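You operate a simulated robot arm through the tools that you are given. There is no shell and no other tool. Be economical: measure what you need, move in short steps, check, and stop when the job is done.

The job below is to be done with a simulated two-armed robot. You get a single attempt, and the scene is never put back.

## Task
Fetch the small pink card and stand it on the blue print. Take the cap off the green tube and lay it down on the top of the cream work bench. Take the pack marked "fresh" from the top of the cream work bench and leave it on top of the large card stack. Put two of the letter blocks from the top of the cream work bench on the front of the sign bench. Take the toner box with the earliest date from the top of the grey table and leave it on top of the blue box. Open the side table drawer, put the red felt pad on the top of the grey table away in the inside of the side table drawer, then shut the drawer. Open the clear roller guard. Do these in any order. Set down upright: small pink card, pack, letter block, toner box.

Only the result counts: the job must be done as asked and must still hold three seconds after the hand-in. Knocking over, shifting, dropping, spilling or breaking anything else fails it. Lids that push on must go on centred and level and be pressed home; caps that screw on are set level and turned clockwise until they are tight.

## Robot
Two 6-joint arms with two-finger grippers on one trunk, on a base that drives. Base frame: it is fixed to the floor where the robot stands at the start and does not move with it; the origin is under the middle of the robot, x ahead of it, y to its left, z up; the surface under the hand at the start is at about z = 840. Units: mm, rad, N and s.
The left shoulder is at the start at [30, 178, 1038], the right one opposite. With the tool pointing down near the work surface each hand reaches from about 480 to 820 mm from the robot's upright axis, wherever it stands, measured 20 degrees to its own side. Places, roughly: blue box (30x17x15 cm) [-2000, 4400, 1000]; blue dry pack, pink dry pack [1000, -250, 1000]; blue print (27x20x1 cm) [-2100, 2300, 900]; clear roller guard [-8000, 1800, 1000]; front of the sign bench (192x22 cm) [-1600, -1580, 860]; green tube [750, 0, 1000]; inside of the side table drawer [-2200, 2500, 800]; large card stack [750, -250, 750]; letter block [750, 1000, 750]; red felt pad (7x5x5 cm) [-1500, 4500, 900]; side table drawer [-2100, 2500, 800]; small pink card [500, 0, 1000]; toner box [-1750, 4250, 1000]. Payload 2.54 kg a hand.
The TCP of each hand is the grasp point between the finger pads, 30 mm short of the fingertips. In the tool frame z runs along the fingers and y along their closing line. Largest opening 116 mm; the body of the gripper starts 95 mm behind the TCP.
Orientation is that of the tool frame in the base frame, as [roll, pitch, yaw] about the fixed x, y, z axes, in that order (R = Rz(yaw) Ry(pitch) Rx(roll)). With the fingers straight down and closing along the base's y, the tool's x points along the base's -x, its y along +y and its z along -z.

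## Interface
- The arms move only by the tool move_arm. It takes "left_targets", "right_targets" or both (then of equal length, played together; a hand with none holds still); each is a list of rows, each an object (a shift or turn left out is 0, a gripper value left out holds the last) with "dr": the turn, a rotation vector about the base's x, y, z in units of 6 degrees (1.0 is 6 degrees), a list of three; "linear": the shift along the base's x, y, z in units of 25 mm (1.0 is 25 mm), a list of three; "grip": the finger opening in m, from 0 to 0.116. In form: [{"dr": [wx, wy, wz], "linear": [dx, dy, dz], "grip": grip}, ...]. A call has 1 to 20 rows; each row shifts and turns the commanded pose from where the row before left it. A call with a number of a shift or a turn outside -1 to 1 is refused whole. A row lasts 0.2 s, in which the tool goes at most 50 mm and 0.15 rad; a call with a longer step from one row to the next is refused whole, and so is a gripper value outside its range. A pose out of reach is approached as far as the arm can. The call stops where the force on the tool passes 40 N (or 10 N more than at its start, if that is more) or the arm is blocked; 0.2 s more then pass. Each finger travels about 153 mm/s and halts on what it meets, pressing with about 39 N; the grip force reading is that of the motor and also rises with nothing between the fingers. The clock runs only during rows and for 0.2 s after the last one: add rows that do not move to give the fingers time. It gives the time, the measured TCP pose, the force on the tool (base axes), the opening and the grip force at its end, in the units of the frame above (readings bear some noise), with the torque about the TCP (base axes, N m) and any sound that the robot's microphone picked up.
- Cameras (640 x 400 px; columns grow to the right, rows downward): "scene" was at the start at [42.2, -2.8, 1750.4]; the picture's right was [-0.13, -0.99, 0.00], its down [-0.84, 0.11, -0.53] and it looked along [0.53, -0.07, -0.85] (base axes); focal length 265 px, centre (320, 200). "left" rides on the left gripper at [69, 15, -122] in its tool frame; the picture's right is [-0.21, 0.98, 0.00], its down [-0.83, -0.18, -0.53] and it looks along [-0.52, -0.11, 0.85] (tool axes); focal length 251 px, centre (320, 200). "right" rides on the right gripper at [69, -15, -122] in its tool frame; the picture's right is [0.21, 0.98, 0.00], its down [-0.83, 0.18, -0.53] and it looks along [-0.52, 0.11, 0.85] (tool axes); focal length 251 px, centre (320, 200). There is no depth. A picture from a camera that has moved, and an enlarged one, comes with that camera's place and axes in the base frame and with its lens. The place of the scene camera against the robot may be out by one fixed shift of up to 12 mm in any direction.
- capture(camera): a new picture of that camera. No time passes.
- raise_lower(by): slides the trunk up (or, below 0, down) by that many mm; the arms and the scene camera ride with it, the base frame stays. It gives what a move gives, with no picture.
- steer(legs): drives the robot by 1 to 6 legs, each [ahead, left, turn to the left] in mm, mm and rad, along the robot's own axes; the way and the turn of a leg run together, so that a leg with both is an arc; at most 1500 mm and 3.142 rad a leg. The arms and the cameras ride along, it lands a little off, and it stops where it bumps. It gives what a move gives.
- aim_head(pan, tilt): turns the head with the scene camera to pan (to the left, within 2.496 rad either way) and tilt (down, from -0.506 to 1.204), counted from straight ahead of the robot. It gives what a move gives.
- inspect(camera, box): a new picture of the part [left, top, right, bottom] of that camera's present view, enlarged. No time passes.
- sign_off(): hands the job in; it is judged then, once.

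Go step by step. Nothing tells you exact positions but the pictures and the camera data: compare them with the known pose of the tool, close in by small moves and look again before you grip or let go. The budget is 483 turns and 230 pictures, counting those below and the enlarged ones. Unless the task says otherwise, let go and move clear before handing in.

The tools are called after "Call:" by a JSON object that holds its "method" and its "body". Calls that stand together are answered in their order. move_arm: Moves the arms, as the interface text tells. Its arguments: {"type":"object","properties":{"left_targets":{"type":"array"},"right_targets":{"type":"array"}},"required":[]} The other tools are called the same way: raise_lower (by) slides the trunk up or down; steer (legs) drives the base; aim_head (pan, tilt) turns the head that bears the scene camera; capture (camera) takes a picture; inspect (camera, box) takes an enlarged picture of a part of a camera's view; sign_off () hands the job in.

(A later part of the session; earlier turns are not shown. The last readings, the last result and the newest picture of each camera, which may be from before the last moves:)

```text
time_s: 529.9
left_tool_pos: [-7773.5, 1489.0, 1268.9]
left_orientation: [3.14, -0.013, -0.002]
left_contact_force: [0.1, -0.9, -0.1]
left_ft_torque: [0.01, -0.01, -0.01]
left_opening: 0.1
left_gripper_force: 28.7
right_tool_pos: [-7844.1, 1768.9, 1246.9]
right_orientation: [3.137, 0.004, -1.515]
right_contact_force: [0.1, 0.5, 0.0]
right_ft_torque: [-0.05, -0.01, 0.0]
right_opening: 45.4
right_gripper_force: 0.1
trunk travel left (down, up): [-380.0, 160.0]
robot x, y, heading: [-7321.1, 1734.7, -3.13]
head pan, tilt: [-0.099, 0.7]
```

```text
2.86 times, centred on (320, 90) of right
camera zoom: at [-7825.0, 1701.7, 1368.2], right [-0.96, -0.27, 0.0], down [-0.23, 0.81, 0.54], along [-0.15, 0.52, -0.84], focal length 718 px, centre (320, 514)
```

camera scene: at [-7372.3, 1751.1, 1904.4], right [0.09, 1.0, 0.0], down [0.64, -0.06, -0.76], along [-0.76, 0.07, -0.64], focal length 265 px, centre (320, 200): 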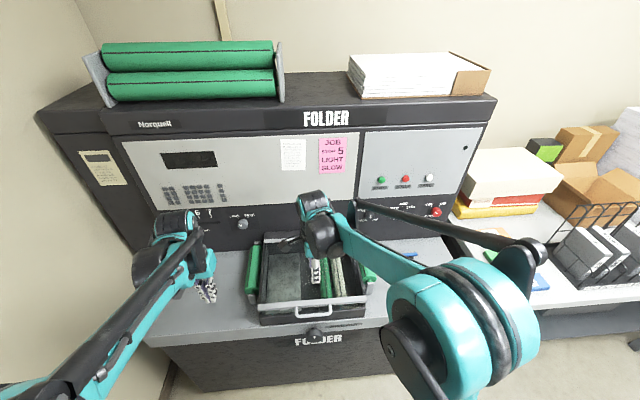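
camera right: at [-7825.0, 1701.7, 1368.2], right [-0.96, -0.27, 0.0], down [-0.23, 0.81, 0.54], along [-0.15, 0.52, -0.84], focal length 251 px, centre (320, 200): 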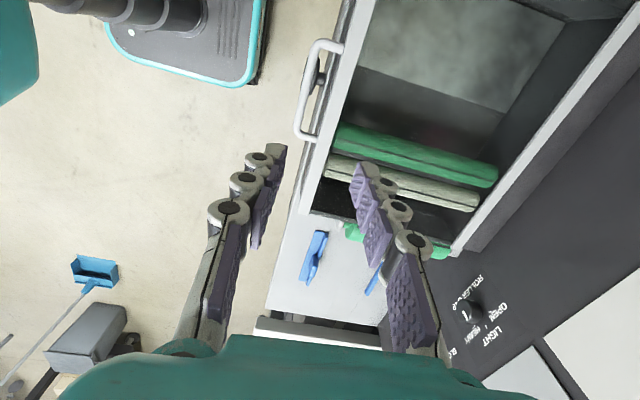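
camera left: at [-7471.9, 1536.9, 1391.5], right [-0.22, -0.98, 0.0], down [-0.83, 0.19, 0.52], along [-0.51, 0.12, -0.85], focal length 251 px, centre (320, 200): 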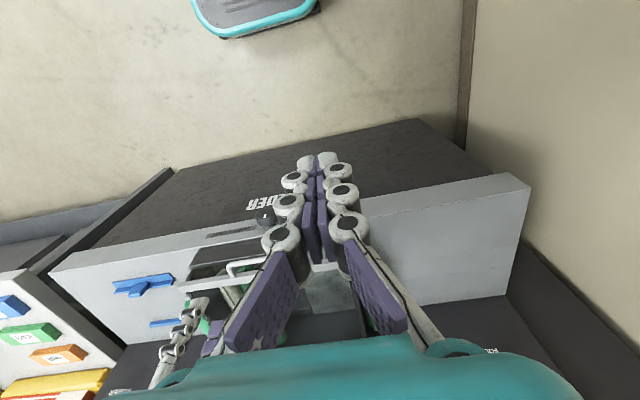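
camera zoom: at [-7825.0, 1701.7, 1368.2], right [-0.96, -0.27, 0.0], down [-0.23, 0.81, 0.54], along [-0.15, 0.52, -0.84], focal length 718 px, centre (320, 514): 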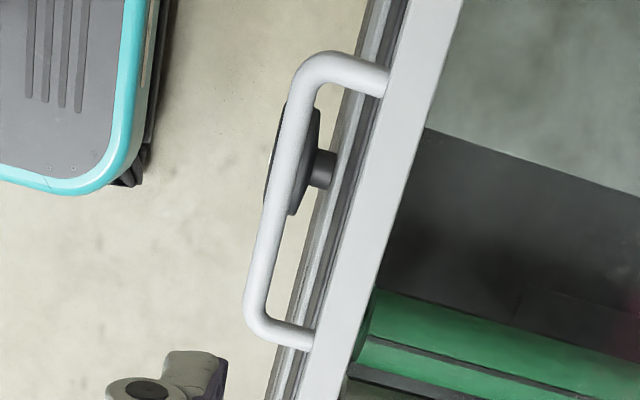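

Bar mid is (−7821,1757,1001), with about 30 mm of clear gap behind it. I'll set a 32 mm opening, align, and lower so the fingers straddle the bar.

Call:
{"method": "move_arm", "body": {"right_targets": [{"linear": [0.4, -0.2, -0.5], "grip": 0.032, "dr": [0, 0, -0.5]}, {"linear": [0.4, -0.16, -1]}, {"linear": [0, 0, -1]}, {"linear": [0, 0, -1]}, {"linear": [0, 0, -1]}, {"linear": [0, 0, -1]}, {"linear": [0, 0, -1]}, {}]}}

Call:
{"method": "inspect", "body": {"camera": "right", "box": [240, 60, 420, 240]}}

```text
time_s: 531.7
left_tool_pos: [-7773.5, 1489.3, 1267.2]
left_orientation: [-3.141, -0.012, -0.003]
left_contact_force: [0.2, 0.2, -0.7]
left_ft_torque: [0.02, 0.01, 0.01]
left_opening: 0.0
left_gripper_force: 28.3
right_tool_pos: [-7821.8, 1760.1, 1084.2]
right_orientation: [3.136, 0.005, -1.565]
right_contact_force: [-0.9, 0.2, -0.6]
right_ft_torque: [0.0, 0.02, 0.0]
right_opening: 31.9
right_gripper_force: 0.1
trunk travel left (down, up): [-380.0, 160.0]
robot x, y, heading: [-7323.5, 1736.9, -3.138]
head pan, tilt: [-0.099, 0.7]
```

```text
2.22 times, centred on (330, 150) of right
camera zoom: at [-7807.4, 1691.6, 1205.6], right [-0.98, -0.22, 0.0], down [-0.18, 0.82, 0.54], along [-0.12, 0.52, -0.84], focal length 559 px, centre (298, 311)
```

zoom: 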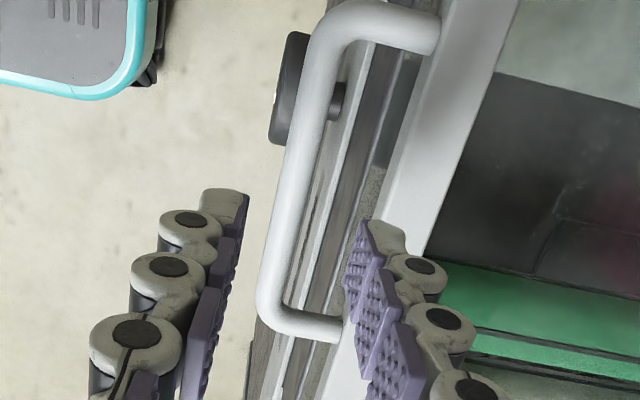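

Call:
{"method": "move_arm", "body": {"right_targets": [{"linear": [0, 0, -0.7]}, {"linear": [0, 0, -0.7]}, {"linear": [0, 0, -0.6]}, {}]}}

Call:
{"method": "inspect", "body": {"camera": "right", "box": [240, 60, 420, 240]}}

```text
time_s: 532.7
left_tool_pos: [-7772.2, 1488.3, 1268.5]
left_orientation: [-3.141, -0.013, -0.004]
left_contact_force: [0.1, -0.2, 0.4]
left_ft_torque: [0.0, 0.01, 0.0]
left_opening: 0.0
left_gripper_force: 28.4
right_tool_pos: [-7822.7, 1760.0, 1034.0]
right_orientation: [3.136, 0.005, -1.565]
right_contact_force: [0.3, 0.5, -0.1]
right_ft_torque: [-0.02, 0.03, -0.01]
right_opening: 32.0
right_gripper_force: 0.0
trunk travel left (down, up): [-380.0, 160.0]
robot x, y, heading: [-7320.7, 1738.8, -3.132]
head pan, tilt: [-0.099, 0.7]
```

```text
2.22 times, centred on (330, 150) of right
camera zoom: at [-7807.5, 1691.1, 1156.0], right [-0.98, -0.22, 0.0], down [-0.18, 0.82, 0.54], along [-0.12, 0.52, -0.84], focal length 559 px, centre (298, 311)
```

zoom: 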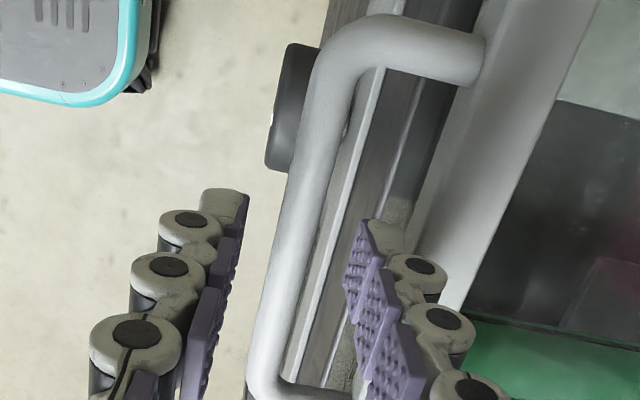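

The bar is between the fingers. I'll lower 15 mm more and close.

Call:
{"method": "move_arm", "body": {"right_targets": [{"linear": [0, 0, -0.6]}, {}, {"grip": 0.02}, {"grip": 0.01}, {"grip": 0.005}, {}]}}

Call:
{"method": "inspect", "body": {"camera": "right", "box": [240, 60, 420, 240]}}

```text
time_s: 534.1
left_tool_pos: [-7772.3, 1489.2, 1268.1]
left_orientation: [3.141, -0.013, -0.003]
left_contact_force: [0.2, 0.5, 1.5]
left_ft_torque: [0.0, 0.0, 0.0]
left_opening: 0.2
left_gripper_force: 28.9
right_tool_pos: [-7823.6, 1761.3, 1019.2]
right_orientation: [3.137, 0.006, -1.566]
right_contact_force: [5.8, 0.5, -3.5]
right_ft_torque: [0.06, -0.13, 0.12]
right_opening: 10.8
right_gripper_force: 37.4
trunk travel left (down, up): [-380.0, 160.0]
robot x, y, heading: [-7320.0, 1741.3, -3.131]
head pan, tilt: [-0.099, 0.7]
```

```text
2.22 times, centred on (330, 150) of right
camera zoom: at [-7807.6, 1692.1, 1140.8], right [-0.98, -0.22, 0.0], down [-0.18, 0.82, 0.54], along [-0.12, 0.53, -0.84], focal length 559 px, centre (298, 311)
```

zoom: 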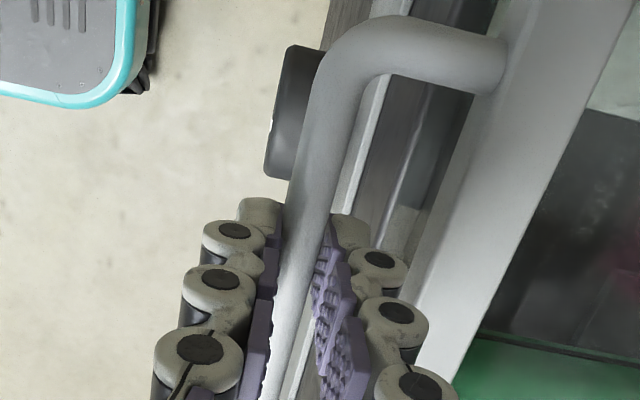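

The bar is pinched. I'll lift slowly along the hinge arc.

Call:
{"method": "move_arm", "body": {"right_targets": [{"linear": [0, 0, 0.3]}, {"linear": [0, 0, 0.5]}, {"linear": [-0.03, 0, 0.5]}, {"linear": [-0.08, 0, 0.5]}, {}]}}

Call:
{"method": "capture", "body": {"camera": "right"}}

```text
time_s: 535.3
left_tool_pos: [-7772.2, 1488.7, 1268.3]
left_orientation: [-3.139, -0.011, -0.004]
left_contact_force: [-0.3, 0.3, -0.2]
left_ft_torque: [0.02, -0.01, -0.01]
left_opening: 0.1
left_gripper_force: 28.1
right_tool_pos: [-7824.5, 1762.0, 1065.0]
right_orientation: [3.137, 0.005, -1.565]
right_contact_force: [5.5, 0.3, -2.8]
right_ft_torque: [-0.3, -0.11, 0.13]
right_opening: 11.0
right_gripper_force: 38.5
trunk travel left (down, up): [-380.0, 160.0]
robot x, y, heading: [-7321.1, 1739.7, -3.131]
head pan, tilt: [-0.099, 0.7]
```

```text
51 pictures are left
camera right: at [-7810.0, 1692.1, 1185.8], right [-0.98, -0.22, 0.0], down [-0.18, 0.82, 0.54], along [-0.12, 0.52, -0.84], focal length 251 px, centre (320, 200)
```

right: 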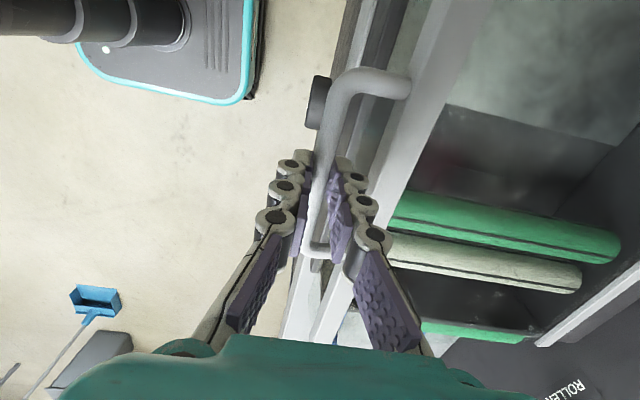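

The lid is opening freely. I'll continue along the arc.

Call:
{"method": "move_arm", "body": {"right_targets": [{"linear": [-0.1, 0, 0.55]}, {"linear": [-0.12, 0, 0.55]}, {"linear": [-0.15, 0, 0.55]}, {"linear": [-0.2, 0, 0.55]}, {"linear": [-0.23, 0, 0.5]}, {"linear": [-0.25, 0, 0.5]}, {"linear": [-0.3, 0, 0.5]}, {"linear": [-0.3, 0, 0.5]}, {}]}}

Call:
{"method": "capture", "body": {"camera": "right"}}

Call:
{"method": "capture", "body": {"camera": "scene"}}

```text
time_s: 536.7
left_tool_pos: [-7771.5, 1489.4, 1269.3]
left_orientation: [-3.142, -0.014, -0.004]
left_contact_force: [-0.9, -0.9, 0.1]
left_ft_torque: [0.02, -0.06, 0.01]
left_opening: 0.2
left_gripper_force: 28.9
right_tool_pos: [-7844.4, 1762.1, 1146.2]
right_orientation: [-3.131, 0.006, -1.565]
right_contact_force: [31.8, 2.3, 6.9]
right_ft_torque: [-0.22, -0.72, 0.1]
right_opening: 10.9
right_gripper_force: 38.1
trunk travel left (down, up): [-380.0, 160.0]
robot x, y, heading: [-7318.2, 1731.4, -3.135]
head pan, tilt: [-0.099, 0.7]
stopped in row 7 (right hand): the force on the tool passed its limit at 41 N (the readings are from after the stop); the commanded pose is now the measured one
```

```text
50 pictures are left
camera right: at [-7831.3, 1691.9, 1268.2], right [-0.97, -0.22, -0.01], down [-0.19, 0.82, 0.54], along [-0.11, 0.53, -0.84], focal length 251 px, centre (320, 200)
```

right: 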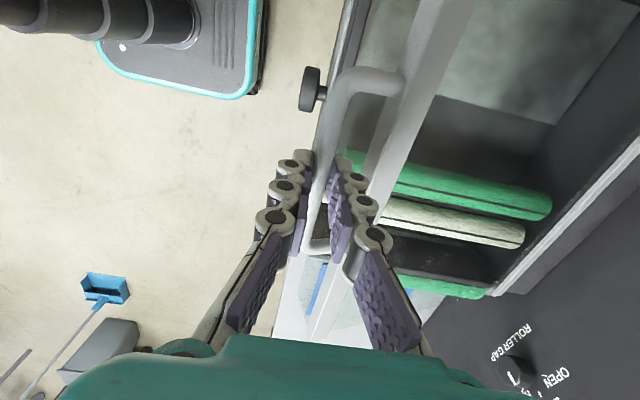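

```text
49 pictures are left
camera scene: at [-7368.4, 1751.7, 1904.5], right [0.09, 1.0, 0.0], down [0.64, -0.06, -0.77], along [-0.76, 0.07, -0.64], focal length 265 px, centre (320, 200)
```

scene: 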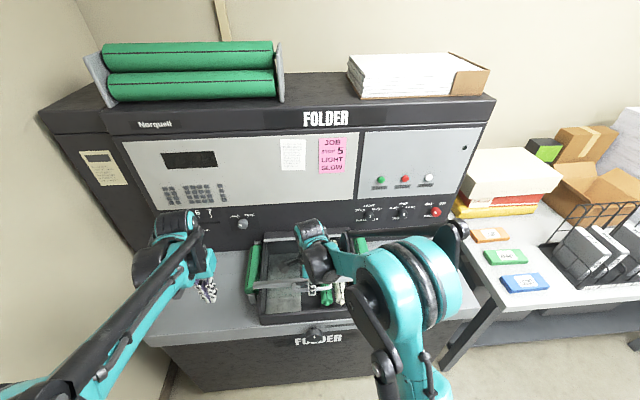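

The side force suggests a slightly longer hinge radius (about 400 mm). I'll follow that arc with smaller x steps.

Call:
{"method": "move_arm", "body": {"right_targets": [{"linear": [0.15, 0, 0.4]}, {"linear": [-0.1, 0, 0.4]}, {"linear": [-0.15, 0, 0.4]}, {"linear": [-0.2, 0, 0.4]}, {"linear": [-0.22, 0, 0.4]}, {}]}}

```text
time_s: 538.1
left_tool_pos: [-7775.4, 1488.4, 1267.2]
left_orientation: [3.141, -0.014, -0.004]
left_contact_force: [-0.1, -0.2, -0.7]
left_ft_torque: [0.03, 0.02, 0.02]
left_opening: 0.1
left_gripper_force: 27.8
right_tool_pos: [-7865.3, 1761.4, 1196.2]
right_orientation: [-3.141, 0.004, -1.564]
right_contact_force: [-7.7, -0.3, -6.5]
right_ft_torque: [-0.29, 0.13, 0.07]
right_opening: 11.0
right_gripper_force: 38.3
trunk travel left (down, up): [-380.0, 160.0]
robot x, y, heading: [-7323.8, 1735.8, -3.139]
head pan, tilt: [-0.099, 0.7]
```

The radius of about 396 mm is confirmed. I'll continue.

Call:
{"method": "move_arm", "body": {"right_targets": [{"linear": [-0.25, 0, 0.45]}, {"linear": [-0.27, 0, 0.45]}, {"linear": [-0.27, 0, 0.4]}, {"linear": [-0.28, 0, 0.4]}, {"linear": [-0.29, 0, 0.4]}, {"linear": [-0.32, 0, 0.4]}, {"linear": [-0.33, 0, 0.4]}, {"linear": [-0.33, 0, 0.4]}, {}]}}

Call:
{"method": "capture", "body": {"camera": "right"}}

```text
time_s: 540.1
left_tool_pos: [-7774.3, 1489.4, 1266.7]
left_orientation: [3.141, -0.015, -0.003]
left_contact_force: [0.0, -0.3, -0.8]
left_ft_torque: [-0.03, -0.01, -0.02]
left_opening: 0.2
left_gripper_force: 29.0
right_tool_pos: [-7924.6, 1762.4, 1276.8]
right_orientation: [-3.137, 0.005, -1.565]
right_contact_force: [-7.6, 2.4, -9.8]
right_ft_torque: [-0.23, 0.17, 0.02]
right_opening: 11.0
right_gripper_force: 38.3
trunk travel left (down, up): [-380.0, 160.0]
robot x, y, heading: [-7319.9, 1734.3, -3.131]
head pan, tilt: [-0.099, 0.7]
```

```text
48 pictures are left
camera right: at [-7910.2, 1692.2, 1398.5], right [-0.98, -0.22, 0.0], down [-0.19, 0.82, 0.54], along [-0.12, 0.53, -0.84], focal length 251 px, centre (320, 200)
```

right: 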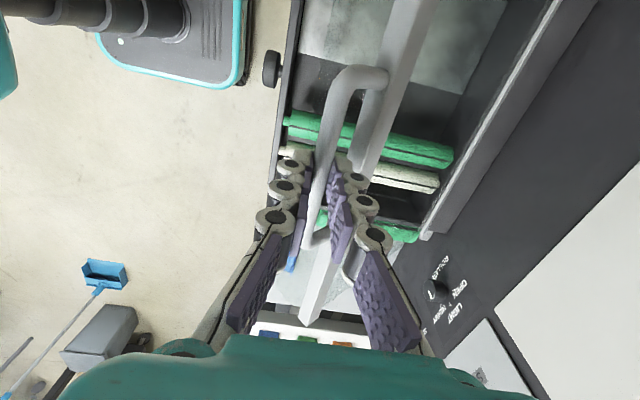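

The lid is at about 41°, and the right arm can't follow the whole arc. I'll bring the left hand in horizontally to support the lid from beneath and push it on, so I turn the left hand forward first.

Call:
{"method": "move_arm", "body": {"left_targets": [{"linear": [-0.4, 0, 0], "dr": [0, 1, 0]}, {"linear": [-0.4, 0, 0], "dr": [0, 1, 0]}, {"linear": [-0.4, 0, 0], "dr": [0, 1, 0]}, {"linear": [-0.4, 0, 0], "dr": [0, 1, 0]}, {"linear": [-0.4, 0, 0], "dr": [0, 1, 0]}, {"linear": [-0.4, 0, 0], "dr": [0, 1, 0]}, {"linear": [-0.4, 0, 0], "dr": [0, 1, 0]}, {"linear": [-0.4, 0, 0], "dr": [0, 1, 0]}, {"linear": [-0.4, 0, 0], "dr": [0, 1, 0]}, {"linear": [-0.4, 0, 0], "dr": [0, 1, 0]}, {"linear": [-0.4, 0, 0], "dr": [0, 1, 0]}, {"linear": [-0.4, 0, 0], "dr": [0, 1, 0]}, {"linear": [-0.4, 0, 0], "dr": [0, 1, 0]}, {"linear": [-0.4, 0, 0], "dr": [0, 1, 0]}]}}

Call:
{"method": "capture", "body": {"camera": "scene"}}

```text
time_s: 543.1
left_tool_pos: [-7928.1, 1485.8, 1295.6]
left_orientation: [3.112, 1.45, -0.03]
left_contact_force: [-0.8, -0.2, 0.0]
left_ft_torque: [-0.03, -0.03, 0.01]
left_opening: 0.0
left_gripper_force: 28.4
left hand out of reach, approached as far as the arm can: row 13, 14
right_tool_pos: [-7924.0, 1760.4, 1276.8]
right_orientation: [-3.138, 0.004, -1.564]
right_contact_force: [-8.5, 2.4, -11.0]
right_ft_torque: [0.14, 0.08, -0.03]
right_opening: 11.3
right_gripper_force: 38.4
trunk travel left (down, up): [-380.0, 160.0]
robot x, y, heading: [-7315.0, 1737.2, -3.133]
head pan, tilt: [-0.099, 0.7]
```

```text
47 pictures are left
camera scene: at [-7375.0, 1751.7, 1904.3], right [0.09, 1.0, 0.0], down [0.64, -0.06, -0.76], along [-0.76, 0.07, -0.65], focal length 265 px, centre (320, 200)
```

scene: 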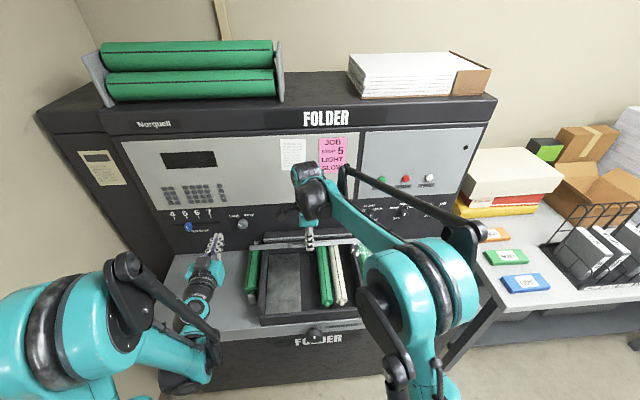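

Call:
{"method": "move_arm", "body": {"left_targets": [{"linear": [-0.2, 0, -0.9]}, {"linear": [-0.2, 0, -0.9]}, {"linear": [-0.2, 0, -0.9]}, {"linear": [-0.2, 0, -0.9]}, {"linear": [-0.2, 0, -0.9]}, {"linear": [0, 0, -0.5]}, {}]}}

Call:
{"method": "move_arm", "body": {"left_targets": [{"linear": [0, 0.9, 0]}, {"linear": [0, 0.9, 0]}, {"linear": [0, 0.9, 0]}, {"linear": [0, 0.9, 0]}, {"linear": [0, 0.9, 0]}, {"linear": [0, 0.9, 0]}, {"linear": [0, 0.9, 0]}, {"linear": [0, 0.7, 0]}, {}]}}

Call:
{"method": "capture", "body": {"camera": "left"}}

Call:
{"method": "capture", "body": {"camera": "scene"}}

```text
time_s: 544.7
left_tool_pos: [-8005.6, 1475.8, 1240.0]
left_orientation: [3.116, 1.451, -0.028]
left_contact_force: [0.0, 0.4, 0.4]
left_ft_torque: [0.01, 0.03, 0.01]
left_opening: 0.1
left_gripper_force: 28.4
left hand out of reach, approached as far as the arm can: row 1, 2, 3, 4, 5, 6
right_tool_pos: [-7923.3, 1760.2, 1277.6]
right_orientation: [-3.137, 0.005, -1.562]
right_contact_force: [-6.6, 2.1, -9.8]
right_ft_torque: [0.05, 0.12, -0.01]
right_opening: 11.2
right_gripper_force: 38.7
trunk travel left (down, up): [-380.0, 160.0]
robot x, y, heading: [-7315.2, 1735.8, -3.132]
head pan, tilt: [-0.099, 0.7]
```

```text
time_s: 546.7
left_tool_pos: [-8008.0, 1651.4, 1242.4]
left_orientation: [3.117, 1.452, -0.028]
left_contact_force: [0.3, 0.6, -0.6]
left_ft_torque: [0.01, -0.02, 0.0]
left_opening: 0.0
left_gripper_force: 28.7
left hand out of reach, approached as far as the arm can: row 2
right_tool_pos: [-7924.1, 1761.3, 1276.4]
right_orientation: [-3.138, 0.004, -1.565]
right_contact_force: [-7.0, 2.4, -10.4]
right_ft_torque: [0.0, 0.15, 0.05]
right_opening: 11.0
right_gripper_force: 37.7
trunk travel left (down, up): [-380.0, 160.0]
robot x, y, heading: [-7321.0, 1733.7, -3.134]
head pan, tilt: [-0.099, 0.7]
```

```text
46 pictures are left
camera left: at [-7878.9, 1635.2, 1188.9], right [-0.03, -0.98, 0.22], down [0.43, 0.18, 0.88], along [-0.9, 0.12, 0.42], focal length 251 px, centre (320, 200)
```

left: 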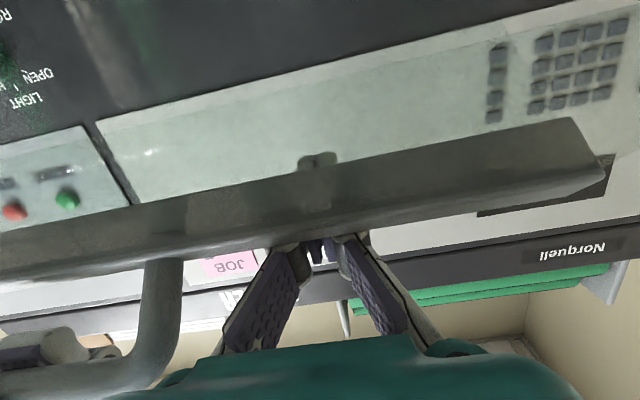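

```text
45 pictures are left
camera scene: at [-7374.8, 1751.6, 1904.3], right [0.09, 1.0, 0.0], down [0.64, -0.06, -0.76], along [-0.76, 0.07, -0.65], focal length 265 px, centre (320, 200)
```

scene: 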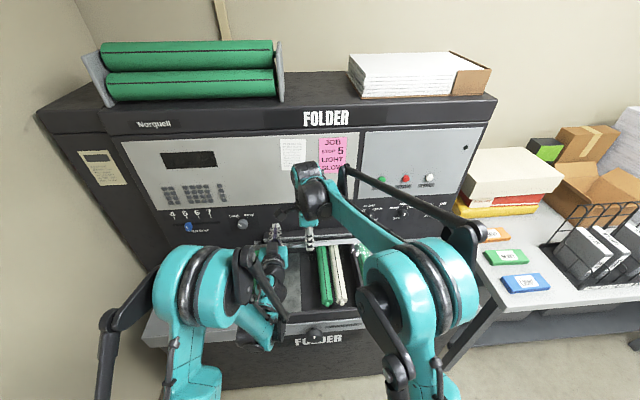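

The left hand has ended up above the rail, and it can't get underneath at this shoulder height. A better plan is to lower the lid again and use the horizontal hand from below, lifting with the trunk and driving the base. I'll retract the left hand first.

Call:
{"method": "move_arm", "body": {"left_targets": [{"linear": [0, 0, 0.8]}, {"linear": [0, -0.5, 0.8]}, {"linear": [0.3, -0.8, 0.6]}, {"linear": [0.3, -0.9, 0]}, {"linear": [0.3, -0.9, 0]}, {"linear": [0.3, -0.9, 0]}, {"linear": [0.3, -0.9, 0]}, {}]}}

Call:
{"method": "move_arm", "body": {"right_targets": [{"linear": [0.33, 0, -0.4]}, {"linear": [0.33, 0, -0.4]}, {"linear": [0.32, 0, -0.4]}, {"linear": [0.29, 0, -0.4]}, {"linear": [0.28, 0, -0.4]}, {"linear": [0.27, 0, -0.4]}, {"linear": [0.27, 0, -0.45]}, {"linear": [0.25, 0, -0.45]}, {}]}}

```text
time_s: 548.5
left_tool_pos: [-7970.3, 1528.0, 1297.2]
left_orientation: [3.113, 1.452, -0.028]
left_contact_force: [1.7, 0.6, 0.7]
left_ft_torque: [0.0, 0.0, -0.01]
left_opening: 0.1
left_gripper_force: 27.9
right_tool_pos: [-7923.5, 1761.4, 1276.2]
right_orientation: [-3.138, 0.006, -1.564]
right_contact_force: [-7.3, 2.2, -8.9]
right_ft_torque: [0.02, 0.13, -0.02]
right_opening: 11.2
right_gripper_force: 38.2
trunk travel left (down, up): [-380.0, 160.0]
robot x, y, heading: [-7320.5, 1738.8, -3.135]
head pan, tilt: [-0.099, 0.7]
```

```text
time_s: 550.5
left_tool_pos: [-7970.3, 1528.3, 1298.2]
left_orientation: [3.118, 1.451, -0.025]
left_contact_force: [0.0, 0.2, -0.5]
left_ft_torque: [0.0, -0.01, 0.01]
left_opening: 0.0
left_gripper_force: 28.2
right_tool_pos: [-7863.7, 1761.7, 1194.3]
right_orientation: [-3.141, 0.005, -1.564]
right_contact_force: [-1.4, 0.5, -4.3]
right_ft_torque: [0.15, 0.06, 0.05]
right_opening: 11.3
right_gripper_force: 38.2
trunk travel left (down, up): [-380.0, 160.0]
robot x, y, heading: [-7320.0, 1736.1, -3.133]
head pan, tilt: [-0.099, 0.7]
```

Call:
{"method": "move_arm", "body": {"right_targets": [{"linear": [0.22, 0, -0.45]}, {"linear": [0.2, 0, -0.45]}, {"linear": [0.18, 0, -0.45]}, {"linear": [0.17, 0, -0.45]}, {"linear": [0.15, 0, -0.5]}, {"linear": [0.13, 0, -0.5]}, {"linear": [0.12, 0, -0.5]}, {"linear": [0.1, 0, -0.5]}, {"linear": [0.08, 0, -0.5]}, {"linear": [0.06, 0, -0.5]}, {"linear": [0.05, 0, -0.5]}, {"linear": [0.02, 0, -0.5]}, {"linear": [0.02, 0, -0.5]}, {"linear": [0, 0, -0.4]}, {}]}}

```text
time_s: 553.7
left_tool_pos: [-7965.9, 1529.8, 1300.4]
left_orientation: [3.11, 1.456, -0.032]
left_contact_force: [-0.1, 0.6, 0.2]
left_ft_torque: [0.0, -0.01, -0.01]
left_opening: 0.0
left_gripper_force: 29.0
right_tool_pos: [-7822.3, 1761.6, 1028.2]
right_orientation: [-3.141, 0.007, -1.562]
right_contact_force: [21.0, 7.3, -2.9]
right_ft_torque: [0.49, -0.4, 0.12]
right_opening: 11.0
right_gripper_force: 38.2
trunk travel left (down, up): [-380.0, 160.0]
robot x, y, heading: [-7319.2, 1734.9, -3.133]
head pan, tilt: [-0.099, 0.7]
```

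Call:
{"method": "move_arm", "body": {"right_targets": [{"linear": [-0.05, 0, -0.2]}, {"linear": [0, 0, -0.15]}, {}, {"grip": 0.022}, {"grip": 0.03}, {}, {"linear": [0, 0, 0.5]}, {"linear": [0, 0, 1]}, {"linear": [0, 0, 1]}, {"linear": [0, 0, 1]}, {"linear": [0, 0, 1]}, {"linear": [0, 0, 1]}, {"linear": [0, 0.5, 1]}, {"linear": [0, 0.5, 1]}]}}

Call:
{"method": "capture", "body": {"camera": "scene"}}

```text
time_s: 556.7
left_tool_pos: [-7967.6, 1529.7, 1299.2]
left_orientation: [3.114, 1.455, -0.027]
left_contact_force: [0.7, -0.1, 0.6]
left_ft_torque: [-0.02, -0.01, 0.02]
left_opening: 0.0
left_gripper_force: 29.3
right_tool_pos: [-7825.7, 1786.4, 1206.4]
right_orientation: [-3.139, 0.004, -1.563]
right_contact_force: [0.3, 0.6, 0.4]
right_ft_torque: [-0.02, 0.01, 0.01]
right_opening: 30.1
right_gripper_force: 0.1
trunk travel left (down, up): [-380.0, 160.0]
robot x, y, heading: [-7323.4, 1736.8, -3.132]
head pan, tilt: [-0.099, 0.7]
```

```text
44 pictures are left
camera scene: at [-7370.9, 1751.5, 1904.4], right [0.09, 1.0, 0.0], down [0.64, -0.06, -0.77], along [-0.76, 0.07, -0.64], focal length 265 px, centre (320, 200)
```

scene: 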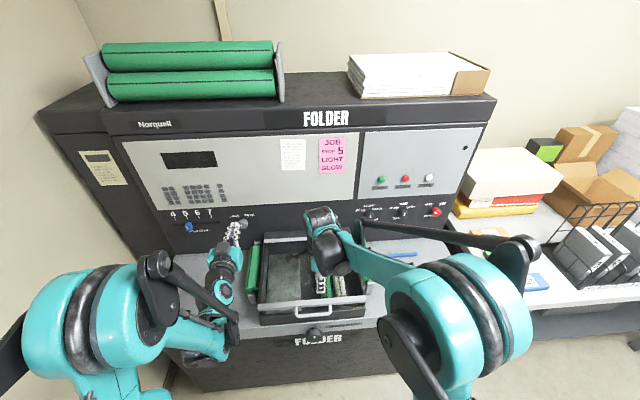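

The guard is closed again. I'll move the right hand well aside, back off, shift sideways, and lower the trunk so the left hand comes level below the handle.

Call:
{"method": "move_arm", "body": {"right_targets": [{"linear": [0.3, 1, 0]}, {"linear": [0.3, 1, 0]}, {"linear": [0.3, 1, 0]}, {"linear": [0.3, 1, 0]}, {"linear": [0, 1, 0]}, {"linear": [0, 1, 0]}, {"linear": [0, 1, 0]}]}}

Call:
{"method": "steer", "body": {"legs": [[-230, 0, 0], [0, -120, -0.01]]}}

Call:
{"method": "raise_lower", "body": {"by": -300}}

Call:
{"method": "capture", "body": {"camera": "left"}}

Call:
{"method": "capture", "body": {"camera": "scene"}}

```text
time_s: 558.3
left_tool_pos: [-7969.0, 1529.5, 1297.7]
left_orientation: [3.111, 1.453, -0.032]
left_contact_force: [0.5, 0.4, -0.2]
left_ft_torque: [0.02, -0.03, 0.02]
left_opening: 0.0
left_gripper_force: 28.5
right_tool_pos: [-7794.3, 1961.4, 1205.5]
right_orientation: [-3.139, 0.007, -1.564]
right_contact_force: [0.2, 0.9, 0.3]
right_ft_torque: [-0.02, 0.0, 0.04]
right_opening: 29.9
right_gripper_force: 0.1
trunk travel left (down, up): [-380.0, 160.0]
robot x, y, heading: [-7316.6, 1736.2, -3.13]
head pan, tilt: [-0.099, 0.7]
```

```text
time_s: 560.9
left_tool_pos: [-7737.7, 1655.5, 1298.5]
left_orientation: [3.117, 1.453, -0.033]
left_contact_force: [0.7, 0.0, -0.5]
left_ft_torque: [0.0, -0.02, 0.02]
left_opening: 0.0
left_gripper_force: 29.0
right_tool_pos: [-7561.1, 2087.2, 1207.2]
right_orientation: [-3.14, 0.006, -1.573]
right_contact_force: [-0.8, 0.2, 0.0]
right_ft_torque: [0.04, -0.03, 0.02]
right_opening: 30.2
right_gripper_force: 0.0
trunk travel left (down, up): [-380.0, 160.0]
robot x, y, heading: [-7091.1, 1859.8, -3.137]
head pan, tilt: [-0.099, 0.7]
```

```text
time_s: 563.9
left_tool_pos: [-7739.0, 1655.3, 998.9]
left_orientation: [3.117, 1.453, -0.033]
left_contact_force: [-0.4, 0.2, -0.1]
left_ft_torque: [0.01, -0.01, -0.04]
left_opening: 0.1
left_gripper_force: 28.7
right_tool_pos: [-7561.0, 2086.7, 907.3]
right_orientation: [-3.141, 0.004, -1.571]
right_contact_force: [-0.2, -0.2, 0.5]
right_ft_torque: [0.0, 0.02, -0.02]
right_opening: 30.1
right_gripper_force: 0.1
trunk travel left (down, up): [-80.0, 460.0]
robot x, y, heading: [-7090.0, 1863.7, -3.139]
head pan, tilt: [-0.099, 0.7]
```

```text
43 pictures are left
camera left: at [-7609.9, 1638.5, 944.8], right [-0.03, -0.98, 0.22], down [0.43, 0.18, 0.88], along [-0.9, 0.12, 0.42], focal length 251 px, centre (320, 200)
```

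left: 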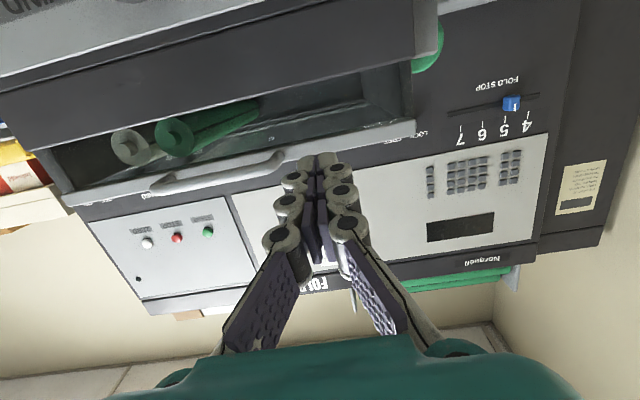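

```text
42 pictures are left
camera scene: at [-7140.1, 1873.1, 1604.5], right [0.1, 1.0, 0.0], down [0.64, -0.06, -0.76], along [-0.76, 0.08, -0.64], focal length 265 px, centre (320, 200)
```

scene: 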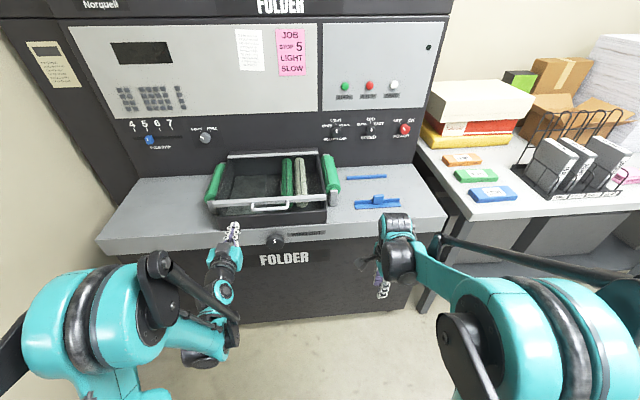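

I'll align the left hand below the handle's middle, then edge the base forward.

Call:
{"method": "move_arm", "body": {"left_targets": [{"linear": [0, 0.7, -0.3]}, {"linear": [0, 0.7, -0.3]}, {"linear": [0, 0.7, -0.3]}, {"linear": [0, 0.7, -0.1]}, {"linear": [0, 0.7, 0]}, {"linear": [0, 0.6, 0]}, {}]}}

Call:
{"method": "capture", "body": {"camera": "left"}}

```text
time_s: 565.5
left_tool_pos: [-7738.8, 1757.5, 975.1]
left_orientation: [3.119, 1.455, -0.032]
left_contact_force: [0.3, -0.6, -0.6]
left_ft_torque: [0.01, 0.02, -0.01]
left_opening: 0.3
left_gripper_force: 28.4
right_tool_pos: [-7561.6, 2086.2, 906.0]
right_orientation: [-3.14, 0.007, -1.573]
right_contact_force: [0.4, -0.2, -0.5]
right_ft_torque: [0.0, 0.01, 0.05]
right_opening: 30.2
right_gripper_force: 0.1
trunk travel left (down, up): [-80.0, 460.0]
robot x, y, heading: [-7088.4, 1859.7, -3.134]
head pan, tilt: [-0.099, 0.7]
```

```text
41 pictures are left
camera left: at [-7610.5, 1740.0, 921.0], right [-0.03, -0.98, 0.22], down [0.43, 0.18, 0.88], along [-0.9, 0.12, 0.42], focal length 251 px, centre (320, 200)
```

left: 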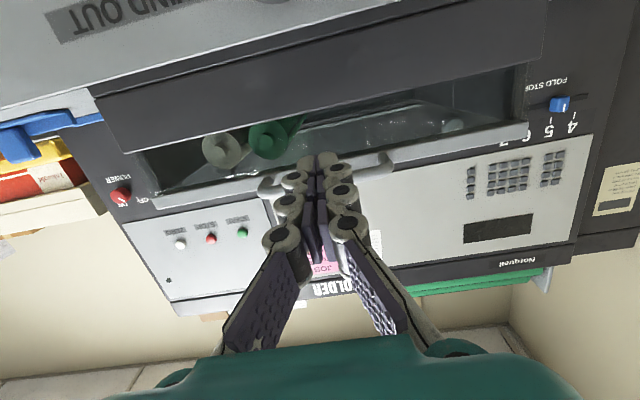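

Call:
{"method": "steer", "body": {"legs": [[62, 0, 0]]}}

Call:
{"method": "raise_lower", "body": {"by": 25}}

Call:
{"method": "capture", "body": {"camera": "left"}}

Call:
{"method": "inspect", "body": {"camera": "scene", "box": [190, 130, 360, 270]}}

```text
time_s: 566.5
left_tool_pos: [-7802.8, 1757.6, 973.3]
left_orientation: [3.117, 1.452, -0.034]
left_contact_force: [-0.2, -0.2, -0.3]
left_ft_torque: [0.01, 0.02, -0.01]
left_opening: 0.0
left_gripper_force: 28.5
right_tool_pos: [-7623.5, 2087.2, 905.4]
right_orientation: [-3.139, 0.006, -1.573]
right_contact_force: [-0.7, 1.2, -0.7]
right_ft_torque: [0.03, -0.06, 0.01]
right_opening: 30.0
right_gripper_force: 0.1
trunk travel left (down, up): [-80.0, 460.0]
robot x, y, heading: [-7149.8, 1858.9, -3.144]
head pan, tilt: [-0.099, 0.7]
```

```text
time_s: 567.2
left_tool_pos: [-7801.2, 1758.5, 1000.6]
left_orientation: [3.116, 1.452, -0.033]
left_contact_force: [1.8, -0.3, -1.7]
left_ft_torque: [0.05, -0.03, 0.02]
left_opening: 0.1
left_gripper_force: 28.6
right_tool_pos: [-7624.3, 2087.1, 931.0]
right_orientation: [3.141, 0.003, -1.572]
right_contact_force: [-0.7, 0.6, 0.1]
right_ft_torque: [-0.05, 0.02, -0.01]
right_opening: 29.9
right_gripper_force: 0.2
trunk travel left (down, up): [-105.0, 435.0]
robot x, y, heading: [-7152.2, 1859.7, -3.143]
head pan, tilt: [-0.099, 0.7]
```

```text
40 pictures are left
camera left: at [-7672.8, 1740.2, 945.9], right [-0.03, -0.98, 0.22], down [0.43, 0.18, 0.88], along [-0.9, 0.12, 0.42], focal length 251 px, centre (320, 200)
```

left: 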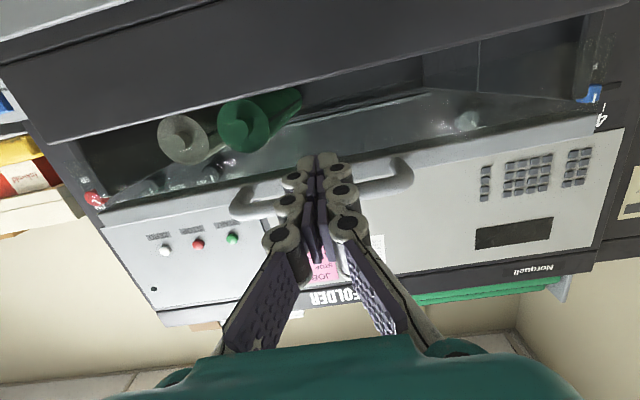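

```text
2.86 times, centred on (275, 200) of scene
camera zoom: at [-7202.5, 1873.2, 1629.4], right [0.1, 1.0, 0.0], down [0.64, -0.06, -0.76], along [-0.76, 0.08, -0.64], focal length 757 px, centre (449, 200)
```

zoom: 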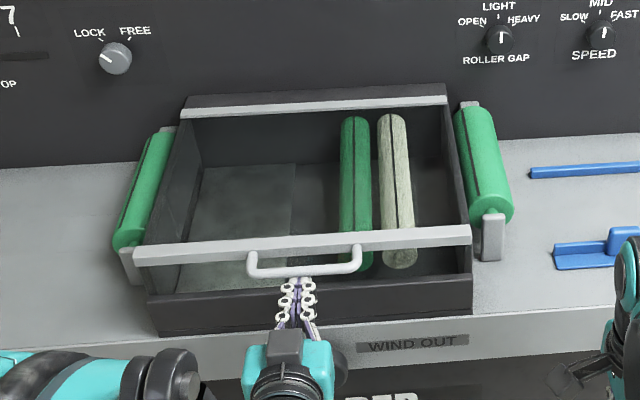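

The fingers are under the bar and the lid has started to rise. I'll nudge in a little for overlap, then lift with the trunk in stages.

Call:
{"method": "steer", "body": {"legs": [[15, 0, 0]]}}

Call:
{"method": "raise_lower", "body": {"by": 60}}

Call:
{"method": "steer", "body": {"legs": [[15, 0, 0]]}}

Call:
{"method": "raise_lower", "body": {"by": 50}}

Call:
{"method": "capture", "body": {"camera": "left"}}

Call:
{"method": "inspect", "body": {"camera": "scene", "box": [190, 130, 360, 270]}}

```text
time_s: 568.0
left_tool_pos: [-7817.3, 1756.3, 999.2]
left_orientation: [3.117, 1.451, -0.034]
left_contact_force: [0.5, -0.6, -2.5]
left_ft_torque: [0.0, 0.1, -0.05]
left_opening: 6.3
left_gripper_force: 29.0
right_tool_pos: [-7639.3, 2086.7, 932.0]
right_orientation: [-3.138, 0.006, -1.573]
right_contact_force: [-0.8, -0.3, -0.2]
right_ft_torque: [0.01, -0.06, -0.01]
right_opening: 29.9
right_gripper_force: 0.1
trunk travel left (down, up): [-105.0, 435.0]
robot x, y, heading: [-7169.3, 1861.1, -3.149]
head pan, tilt: [-0.099, 0.7]
```

```text
time_s: 569.0
left_tool_pos: [-7816.9, 1757.5, 1058.5]
left_orientation: [3.118, 1.455, -0.035]
left_contact_force: [0.5, -0.3, -2.0]
left_ft_torque: [0.02, -0.02, -0.02]
left_opening: 0.0
left_gripper_force: 28.7
right_tool_pos: [-7638.1, 2087.1, 991.3]
right_orientation: [-3.14, 0.007, -1.573]
right_contact_force: [-0.2, -0.6, -0.2]
right_ft_torque: [0.02, -0.03, -0.01]
right_opening: 30.2
right_gripper_force: 0.1
trunk travel left (down, up): [-165.0, 375.0]
robot x, y, heading: [-7169.9, 1854.2, -3.148]
head pan, tilt: [-0.099, 0.7]
```

```text
time_s: 569.8
left_tool_pos: [-7832.8, 1758.4, 1059.1]
left_orientation: [3.118, 1.451, -0.032]
left_contact_force: [0.8, -0.4, -3.5]
left_ft_torque: [-0.01, 0.05, -0.01]
left_opening: 5.8
left_gripper_force: 28.3
right_tool_pos: [-7654.5, 2086.9, 991.9]
right_orientation: [-3.138, 0.004, -1.571]
right_contact_force: [-0.1, 0.4, -1.0]
right_ft_torque: [0.01, -0.04, 0.01]
right_opening: 29.8
right_gripper_force: 0.0
trunk travel left (down, up): [-165.0, 375.0]
robot x, y, heading: [-7178.9, 1861.6, -3.148]
head pan, tilt: [-0.099, 0.7]
```

```text
time_s: 570.7
left_tool_pos: [-7831.5, 1758.1, 1109.8]
left_orientation: [3.115, 1.451, -0.034]
left_contact_force: [0.4, -0.7, -1.7]
left_ft_torque: [0.02, -0.01, 0.03]
left_opening: 5.8
left_gripper_force: 28.3
right_tool_pos: [-7653.1, 2087.8, 1041.3]
right_orientation: [-3.138, 0.006, -1.574]
right_contact_force: [0.4, 0.3, -0.5]
right_ft_torque: [0.01, 0.0, 0.0]
right_opening: 30.1
right_gripper_force: 0.2
trunk travel left (down, up): [-215.0, 325.0]
robot x, y, heading: [-7181.8, 1858.0, -3.144]
head pan, tilt: [-0.099, 0.7]
```

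```text
38 pictures are left
camera left: at [-7703.2, 1740.3, 1055.8], right [-0.03, -0.98, 0.22], down [0.43, 0.18, 0.88], along [-0.9, 0.12, 0.42], focal length 251 px, centre (320, 200)
```

left: 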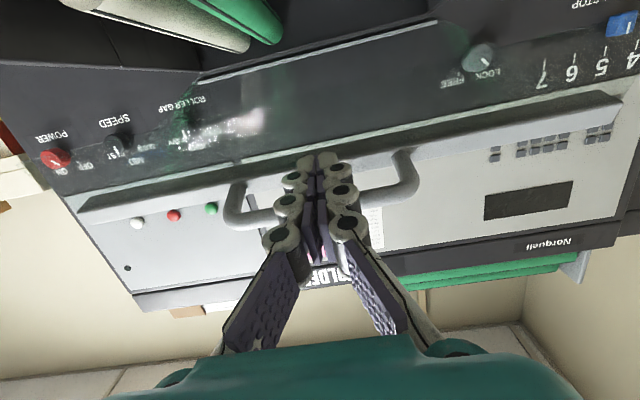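

```text
2.86 times, centred on (275, 200) of scene
camera zoom: at [-7232.8, 1873.2, 1739.3], right [0.1, 1.0, 0.0], down [0.64, -0.06, -0.76], along [-0.76, 0.08, -0.64], focal length 757 px, centre (449, 200)
```

zoom: 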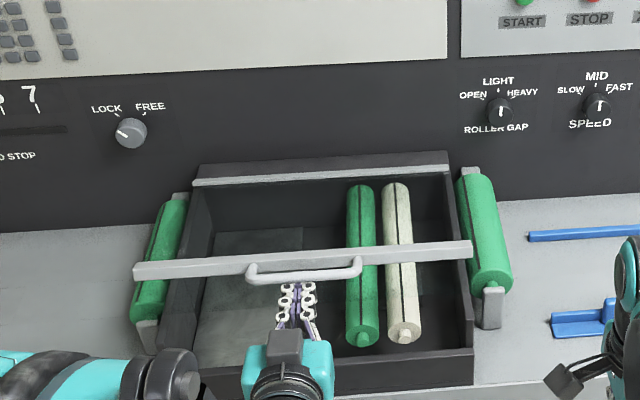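

It's working well. I'll continue with alternating small drives and lifts.

Call:
{"method": "steer", "body": {"legs": [[20, 0, 0]]}}

Call:
{"method": "raise_lower", "body": {"by": 50}}

Call:
{"method": "steer", "body": {"legs": [[30, 0, 0]]}}

Call:
{"method": "raise_lower", "body": {"by": 40}}

Call:
{"method": "steer", "body": {"legs": [[30, 0, 0]]}}

Call:
{"method": "raise_lower", "body": {"by": 40}}

Call:
{"method": "capture", "body": {"camera": "scene"}}

Call:
{"method": "capture", "body": {"camera": "left"}}

```text
time_s: 571.6
left_tool_pos: [-7846.0, 1757.3, 1110.6]
left_orientation: [3.12, 1.453, -0.031]
left_contact_force: [4.7, 0.4, -1.8]
left_ft_torque: [0.01, -0.02, 0.02]
left_opening: 6.1
left_gripper_force: 28.7
right_tool_pos: [-7671.7, 2088.0, 1041.9]
right_orientation: [3.141, 0.006, -1.571]
right_contact_force: [-0.2, 0.8, -0.4]
right_ft_torque: [0.0, 0.0, 0.0]
right_opening: 29.8
right_gripper_force: 0.0
trunk travel left (down, up): [-215.0, 325.0]
robot x, y, heading: [-7200.8, 1857.3, -3.137]
head pan, tilt: [-0.099, 0.7]
stopped in leg 1: the force on the tool passed its limit at 70 N (the readings are from after the stop); the commanded pose is now the measured one
```

```text
time_s: 572.5
left_tool_pos: [-7846.2, 1757.2, 1161.6]
left_orientation: [3.12, 1.454, -0.033]
left_contact_force: [0.9, -0.7, -0.5]
left_ft_torque: [0.0, 0.01, -0.01]
left_opening: 6.2
left_gripper_force: 28.7
right_tool_pos: [-7672.7, 2086.6, 1091.9]
right_orientation: [-3.14, 0.005, -1.574]
right_contact_force: [-0.1, 0.8, 0.0]
right_ft_torque: [-0.02, -0.04, 0.02]
right_opening: 30.1
right_gripper_force: 0.1
trunk travel left (down, up): [-265.0, 275.0]
robot x, y, heading: [-7201.0, 1858.3, -3.139]
head pan, tilt: [-0.099, 0.7]
```

```text
time_s: 573.4
left_tool_pos: [-7865.5, 1756.6, 1161.3]
left_orientation: [3.124, 1.458, -0.035]
left_contact_force: [6.2, -0.1, -0.4]
left_ft_torque: [0.01, -0.02, 0.04]
left_opening: 5.9
left_gripper_force: 28.5
right_tool_pos: [-7696.8, 2084.8, 1091.7]
right_orientation: [-3.141, 0.006, -1.57]
right_contact_force: [-0.5, 0.4, -0.6]
right_ft_torque: [-0.01, -0.02, 0.01]
right_opening: 30.1
right_gripper_force: 0.0
trunk travel left (down, up): [-265.0, 275.0]
robot x, y, heading: [-7229.1, 1860.9, -3.143]
head pan, tilt: [-0.099, 0.7]
stopped in leg 1: the force on the tool passed its limit at 188 N (the readings are from after the stop); the commanded pose is now the measured one
```

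```text
time_s: 574.2
left_tool_pos: [-7867.4, 1757.8, 1203.4]
left_orientation: [3.121, 1.457, -0.037]
left_contact_force: [-0.3, -0.3, -2.4]
left_ft_torque: [-0.01, -0.07, 0.04]
left_opening: 0.2
left_gripper_force: 28.6
right_tool_pos: [-7697.6, 2086.5, 1131.6]
right_orientation: [-3.139, 0.006, -1.57]
right_contact_force: [-0.1, -0.5, 0.1]
right_ft_torque: [0.0, 0.04, 0.01]
right_opening: 30.1
right_gripper_force: 0.1
trunk travel left (down, up): [-305.0, 235.0]
robot x, y, heading: [-7223.2, 1859.3, -3.141]
head pan, tilt: [-0.099, 0.7]
```

```text
time_s: 575.2
left_tool_pos: [-7888.9, 1758.1, 1203.7]
left_orientation: [3.107, 1.46, -0.053]
left_contact_force: [4.2, -0.9, -0.5]
left_ft_torque: [-0.01, -0.02, 0.0]
left_opening: 0.2
left_gripper_force: 28.8
right_tool_pos: [-7724.3, 2086.7, 1131.7]
right_orientation: [3.141, 0.007, -1.573]
right_contact_force: [-0.9, -0.6, 0.0]
right_ft_torque: [0.04, 0.01, 0.04]
right_opening: 29.8
right_gripper_force: 0.0
trunk travel left (down, up): [-305.0, 235.0]
robot x, y, heading: [-7249.2, 1854.2, -3.139]
head pan, tilt: [-0.099, 0.7]
stopped in leg 1: the force on the tool passed its limit at 117 N (the readings are from after the stop); the commanded pose is now the measured one
```

```text
time_s: 576.0
left_tool_pos: [-7889.0, 1755.9, 1242.9]
left_orientation: [3.105, 1.46, -0.055]
left_contact_force: [0.1, 0.2, -1.3]
left_ft_torque: [0.02, -0.06, -0.01]
left_opening: 0.0
left_gripper_force: 28.6
right_tool_pos: [-7724.0, 2086.3, 1171.5]
right_orientation: [-3.141, 0.008, -1.571]
right_contact_force: [0.5, -0.5, 0.2]
right_ft_torque: [0.0, 0.0, 0.0]
right_opening: 30.1
right_gripper_force: 0.0
trunk travel left (down, up): [-345.0, 195.0]
robot x, y, heading: [-7250.4, 1858.8, -3.145]
head pan, tilt: [-0.099, 0.7]
```

```text
36 pictures are left
camera scene: at [-7301.4, 1872.9, 1869.4], right [0.1, 1.0, 0.0], down [0.64, -0.06, -0.76], along [-0.76, 0.07, -0.64], focal length 265 px, centre (320, 200)
```

scene: 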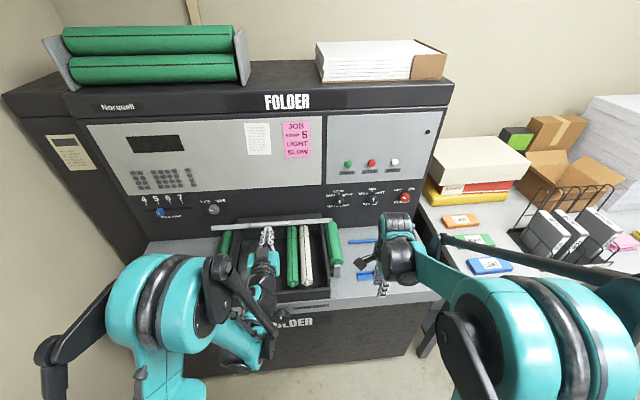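

```text
35 pictures are left
camera left: at [-7761.4, 1739.2, 1188.2], right [-0.04, -0.98, 0.22], down [0.44, 0.18, 0.88], along [-0.9, 0.13, 0.42], focal length 251 px, centre (320, 200)
```

left: 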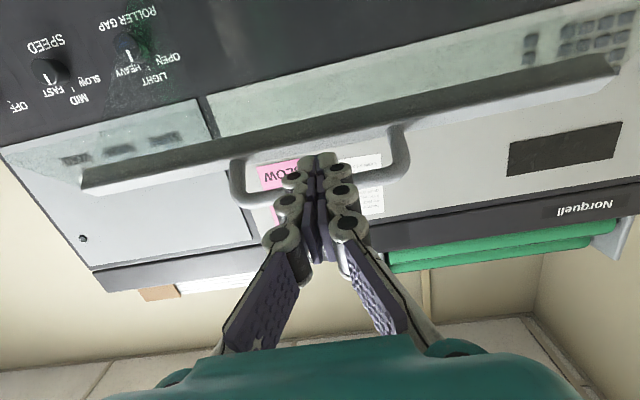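

The tips were meeting the rail face, so I'll take smaller steps: drive just the distance the bar moves back, then lift.

Call:
{"method": "steer", "body": {"legs": [[20, 0, 0]]}}

Call:
{"method": "raise_lower", "body": {"by": 20}}

Call:
{"method": "steer", "body": {"legs": [[15, 0, 0]]}}

Call:
{"method": "raise_lower", "body": {"by": 20}}

Call:
{"method": "steer", "body": {"legs": [[20, 0, 0]]}}

Call:
{"method": "capture", "body": {"camera": "left"}}

```text
time_s: 576.8
left_tool_pos: [-7907.8, 1757.2, 1244.3]
left_orientation: [3.107, 1.46, -0.054]
left_contact_force: [2.3, 1.7, -3.7]
left_ft_torque: [-0.01, -0.07, 0.0]
left_opening: 0.0
left_gripper_force: 29.1
right_tool_pos: [-7741.7, 2086.5, 1171.9]
right_orientation: [-3.14, 0.007, -1.57]
right_contact_force: [0.2, 0.3, -0.5]
right_ft_torque: [-0.02, -0.01, 0.03]
right_opening: 29.8
right_gripper_force: 0.0
trunk travel left (down, up): [-345.0, 195.0]
robot x, y, heading: [-7271.3, 1860.2, -3.142]
head pan, tilt: [-0.099, 0.7]
```

```text
time_s: 577.5
left_tool_pos: [-7908.3, 1757.7, 1263.4]
left_orientation: [3.106, 1.46, -0.057]
left_contact_force: [1.5, 0.9, -2.4]
left_ft_torque: [0.02, -0.09, -0.01]
left_opening: 0.1
left_gripper_force: 28.9
right_tool_pos: [-7743.8, 2086.8, 1191.1]
right_orientation: [-3.141, 0.006, -1.57]
right_contact_force: [-0.2, 0.6, 0.0]
right_ft_torque: [0.01, -0.02, 0.04]
right_opening: 29.8
right_gripper_force: 0.1
trunk travel left (down, up): [-365.0, 175.0]
robot x, y, heading: [-7267.9, 1857.6, -3.142]
head pan, tilt: [-0.099, 0.7]
```

```text
time_s: 578.2
left_tool_pos: [-7922.1, 1756.7, 1263.9]
left_orientation: [3.103, 1.461, -0.058]
left_contact_force: [-0.1, -0.4, -0.1]
left_ft_torque: [-0.02, 0.05, 0.01]
left_opening: 0.0
left_gripper_force: 28.8
right_tool_pos: [-7755.9, 2087.2, 1191.8]
right_orientation: [3.139, 0.008, -1.571]
right_contact_force: [0.6, 0.2, 0.2]
right_ft_torque: [0.04, 0.04, 0.02]
right_opening: 30.0
right_gripper_force: 0.0
trunk travel left (down, up): [-365.0, 175.0]
robot x, y, heading: [-7282.6, 1855.0, -3.14]
head pan, tilt: [-0.099, 0.7]
```

```text
time_s: 578.9
left_tool_pos: [-7922.1, 1758.0, 1284.7]
left_orientation: [3.099, 1.461, -0.062]
left_contact_force: [8.2, -0.9, 5.9]
left_ft_torque: [-0.03, 0.14, 0.04]
left_opening: 0.1
left_gripper_force: 29.1
right_tool_pos: [-7756.3, 2086.6, 1211.8]
right_orientation: [3.141, 0.008, -1.57]
right_contact_force: [0.3, -0.3, -0.4]
right_ft_torque: [0.0, -0.02, 0.02]
right_opening: 29.7
right_gripper_force: 0.0
trunk travel left (down, up): [-385.0, 155.0]
robot x, y, heading: [-7285.7, 1859.1, -3.139]
head pan, tilt: [-0.099, 0.7]
```

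```text
time_s: 579.7
left_tool_pos: [-7940.5, 1757.9, 1284.4]
left_orientation: [3.105, 1.461, -0.057]
left_contact_force: [1.8, 0.6, -2.8]
left_ft_torque: [-0.01, -0.05, 0.02]
left_opening: 0.0
left_gripper_force: 28.6
right_tool_pos: [-7774.3, 2086.1, 1211.8]
right_orientation: [3.14, 0.007, -1.57]
right_contact_force: [1.1, 0.5, 0.5]
right_ft_torque: [-0.03, 0.01, 0.01]
right_opening: 30.0
right_gripper_force: 0.0
trunk travel left (down, up): [-385.0, 155.0]
robot x, y, heading: [-7302.9, 1858.3, -3.145]
head pan, tilt: [-0.099, 0.7]
```

```text
34 pictures are left
camera left: at [-7812.3, 1739.2, 1229.6], right [-0.04, -0.98, 0.22], down [0.44, 0.18, 0.88], along [-0.89, 0.13, 0.43], focal length 251 px, centre (320, 200)
```

left: 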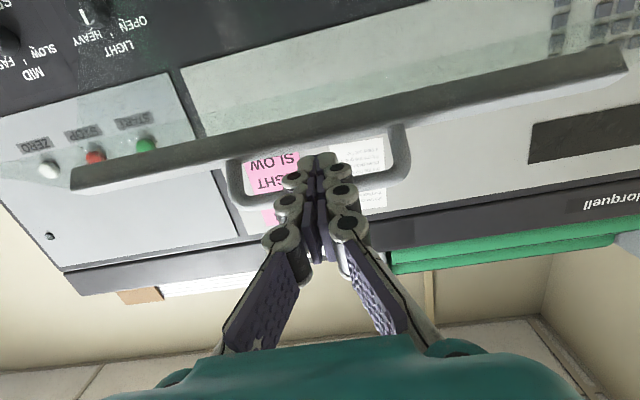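

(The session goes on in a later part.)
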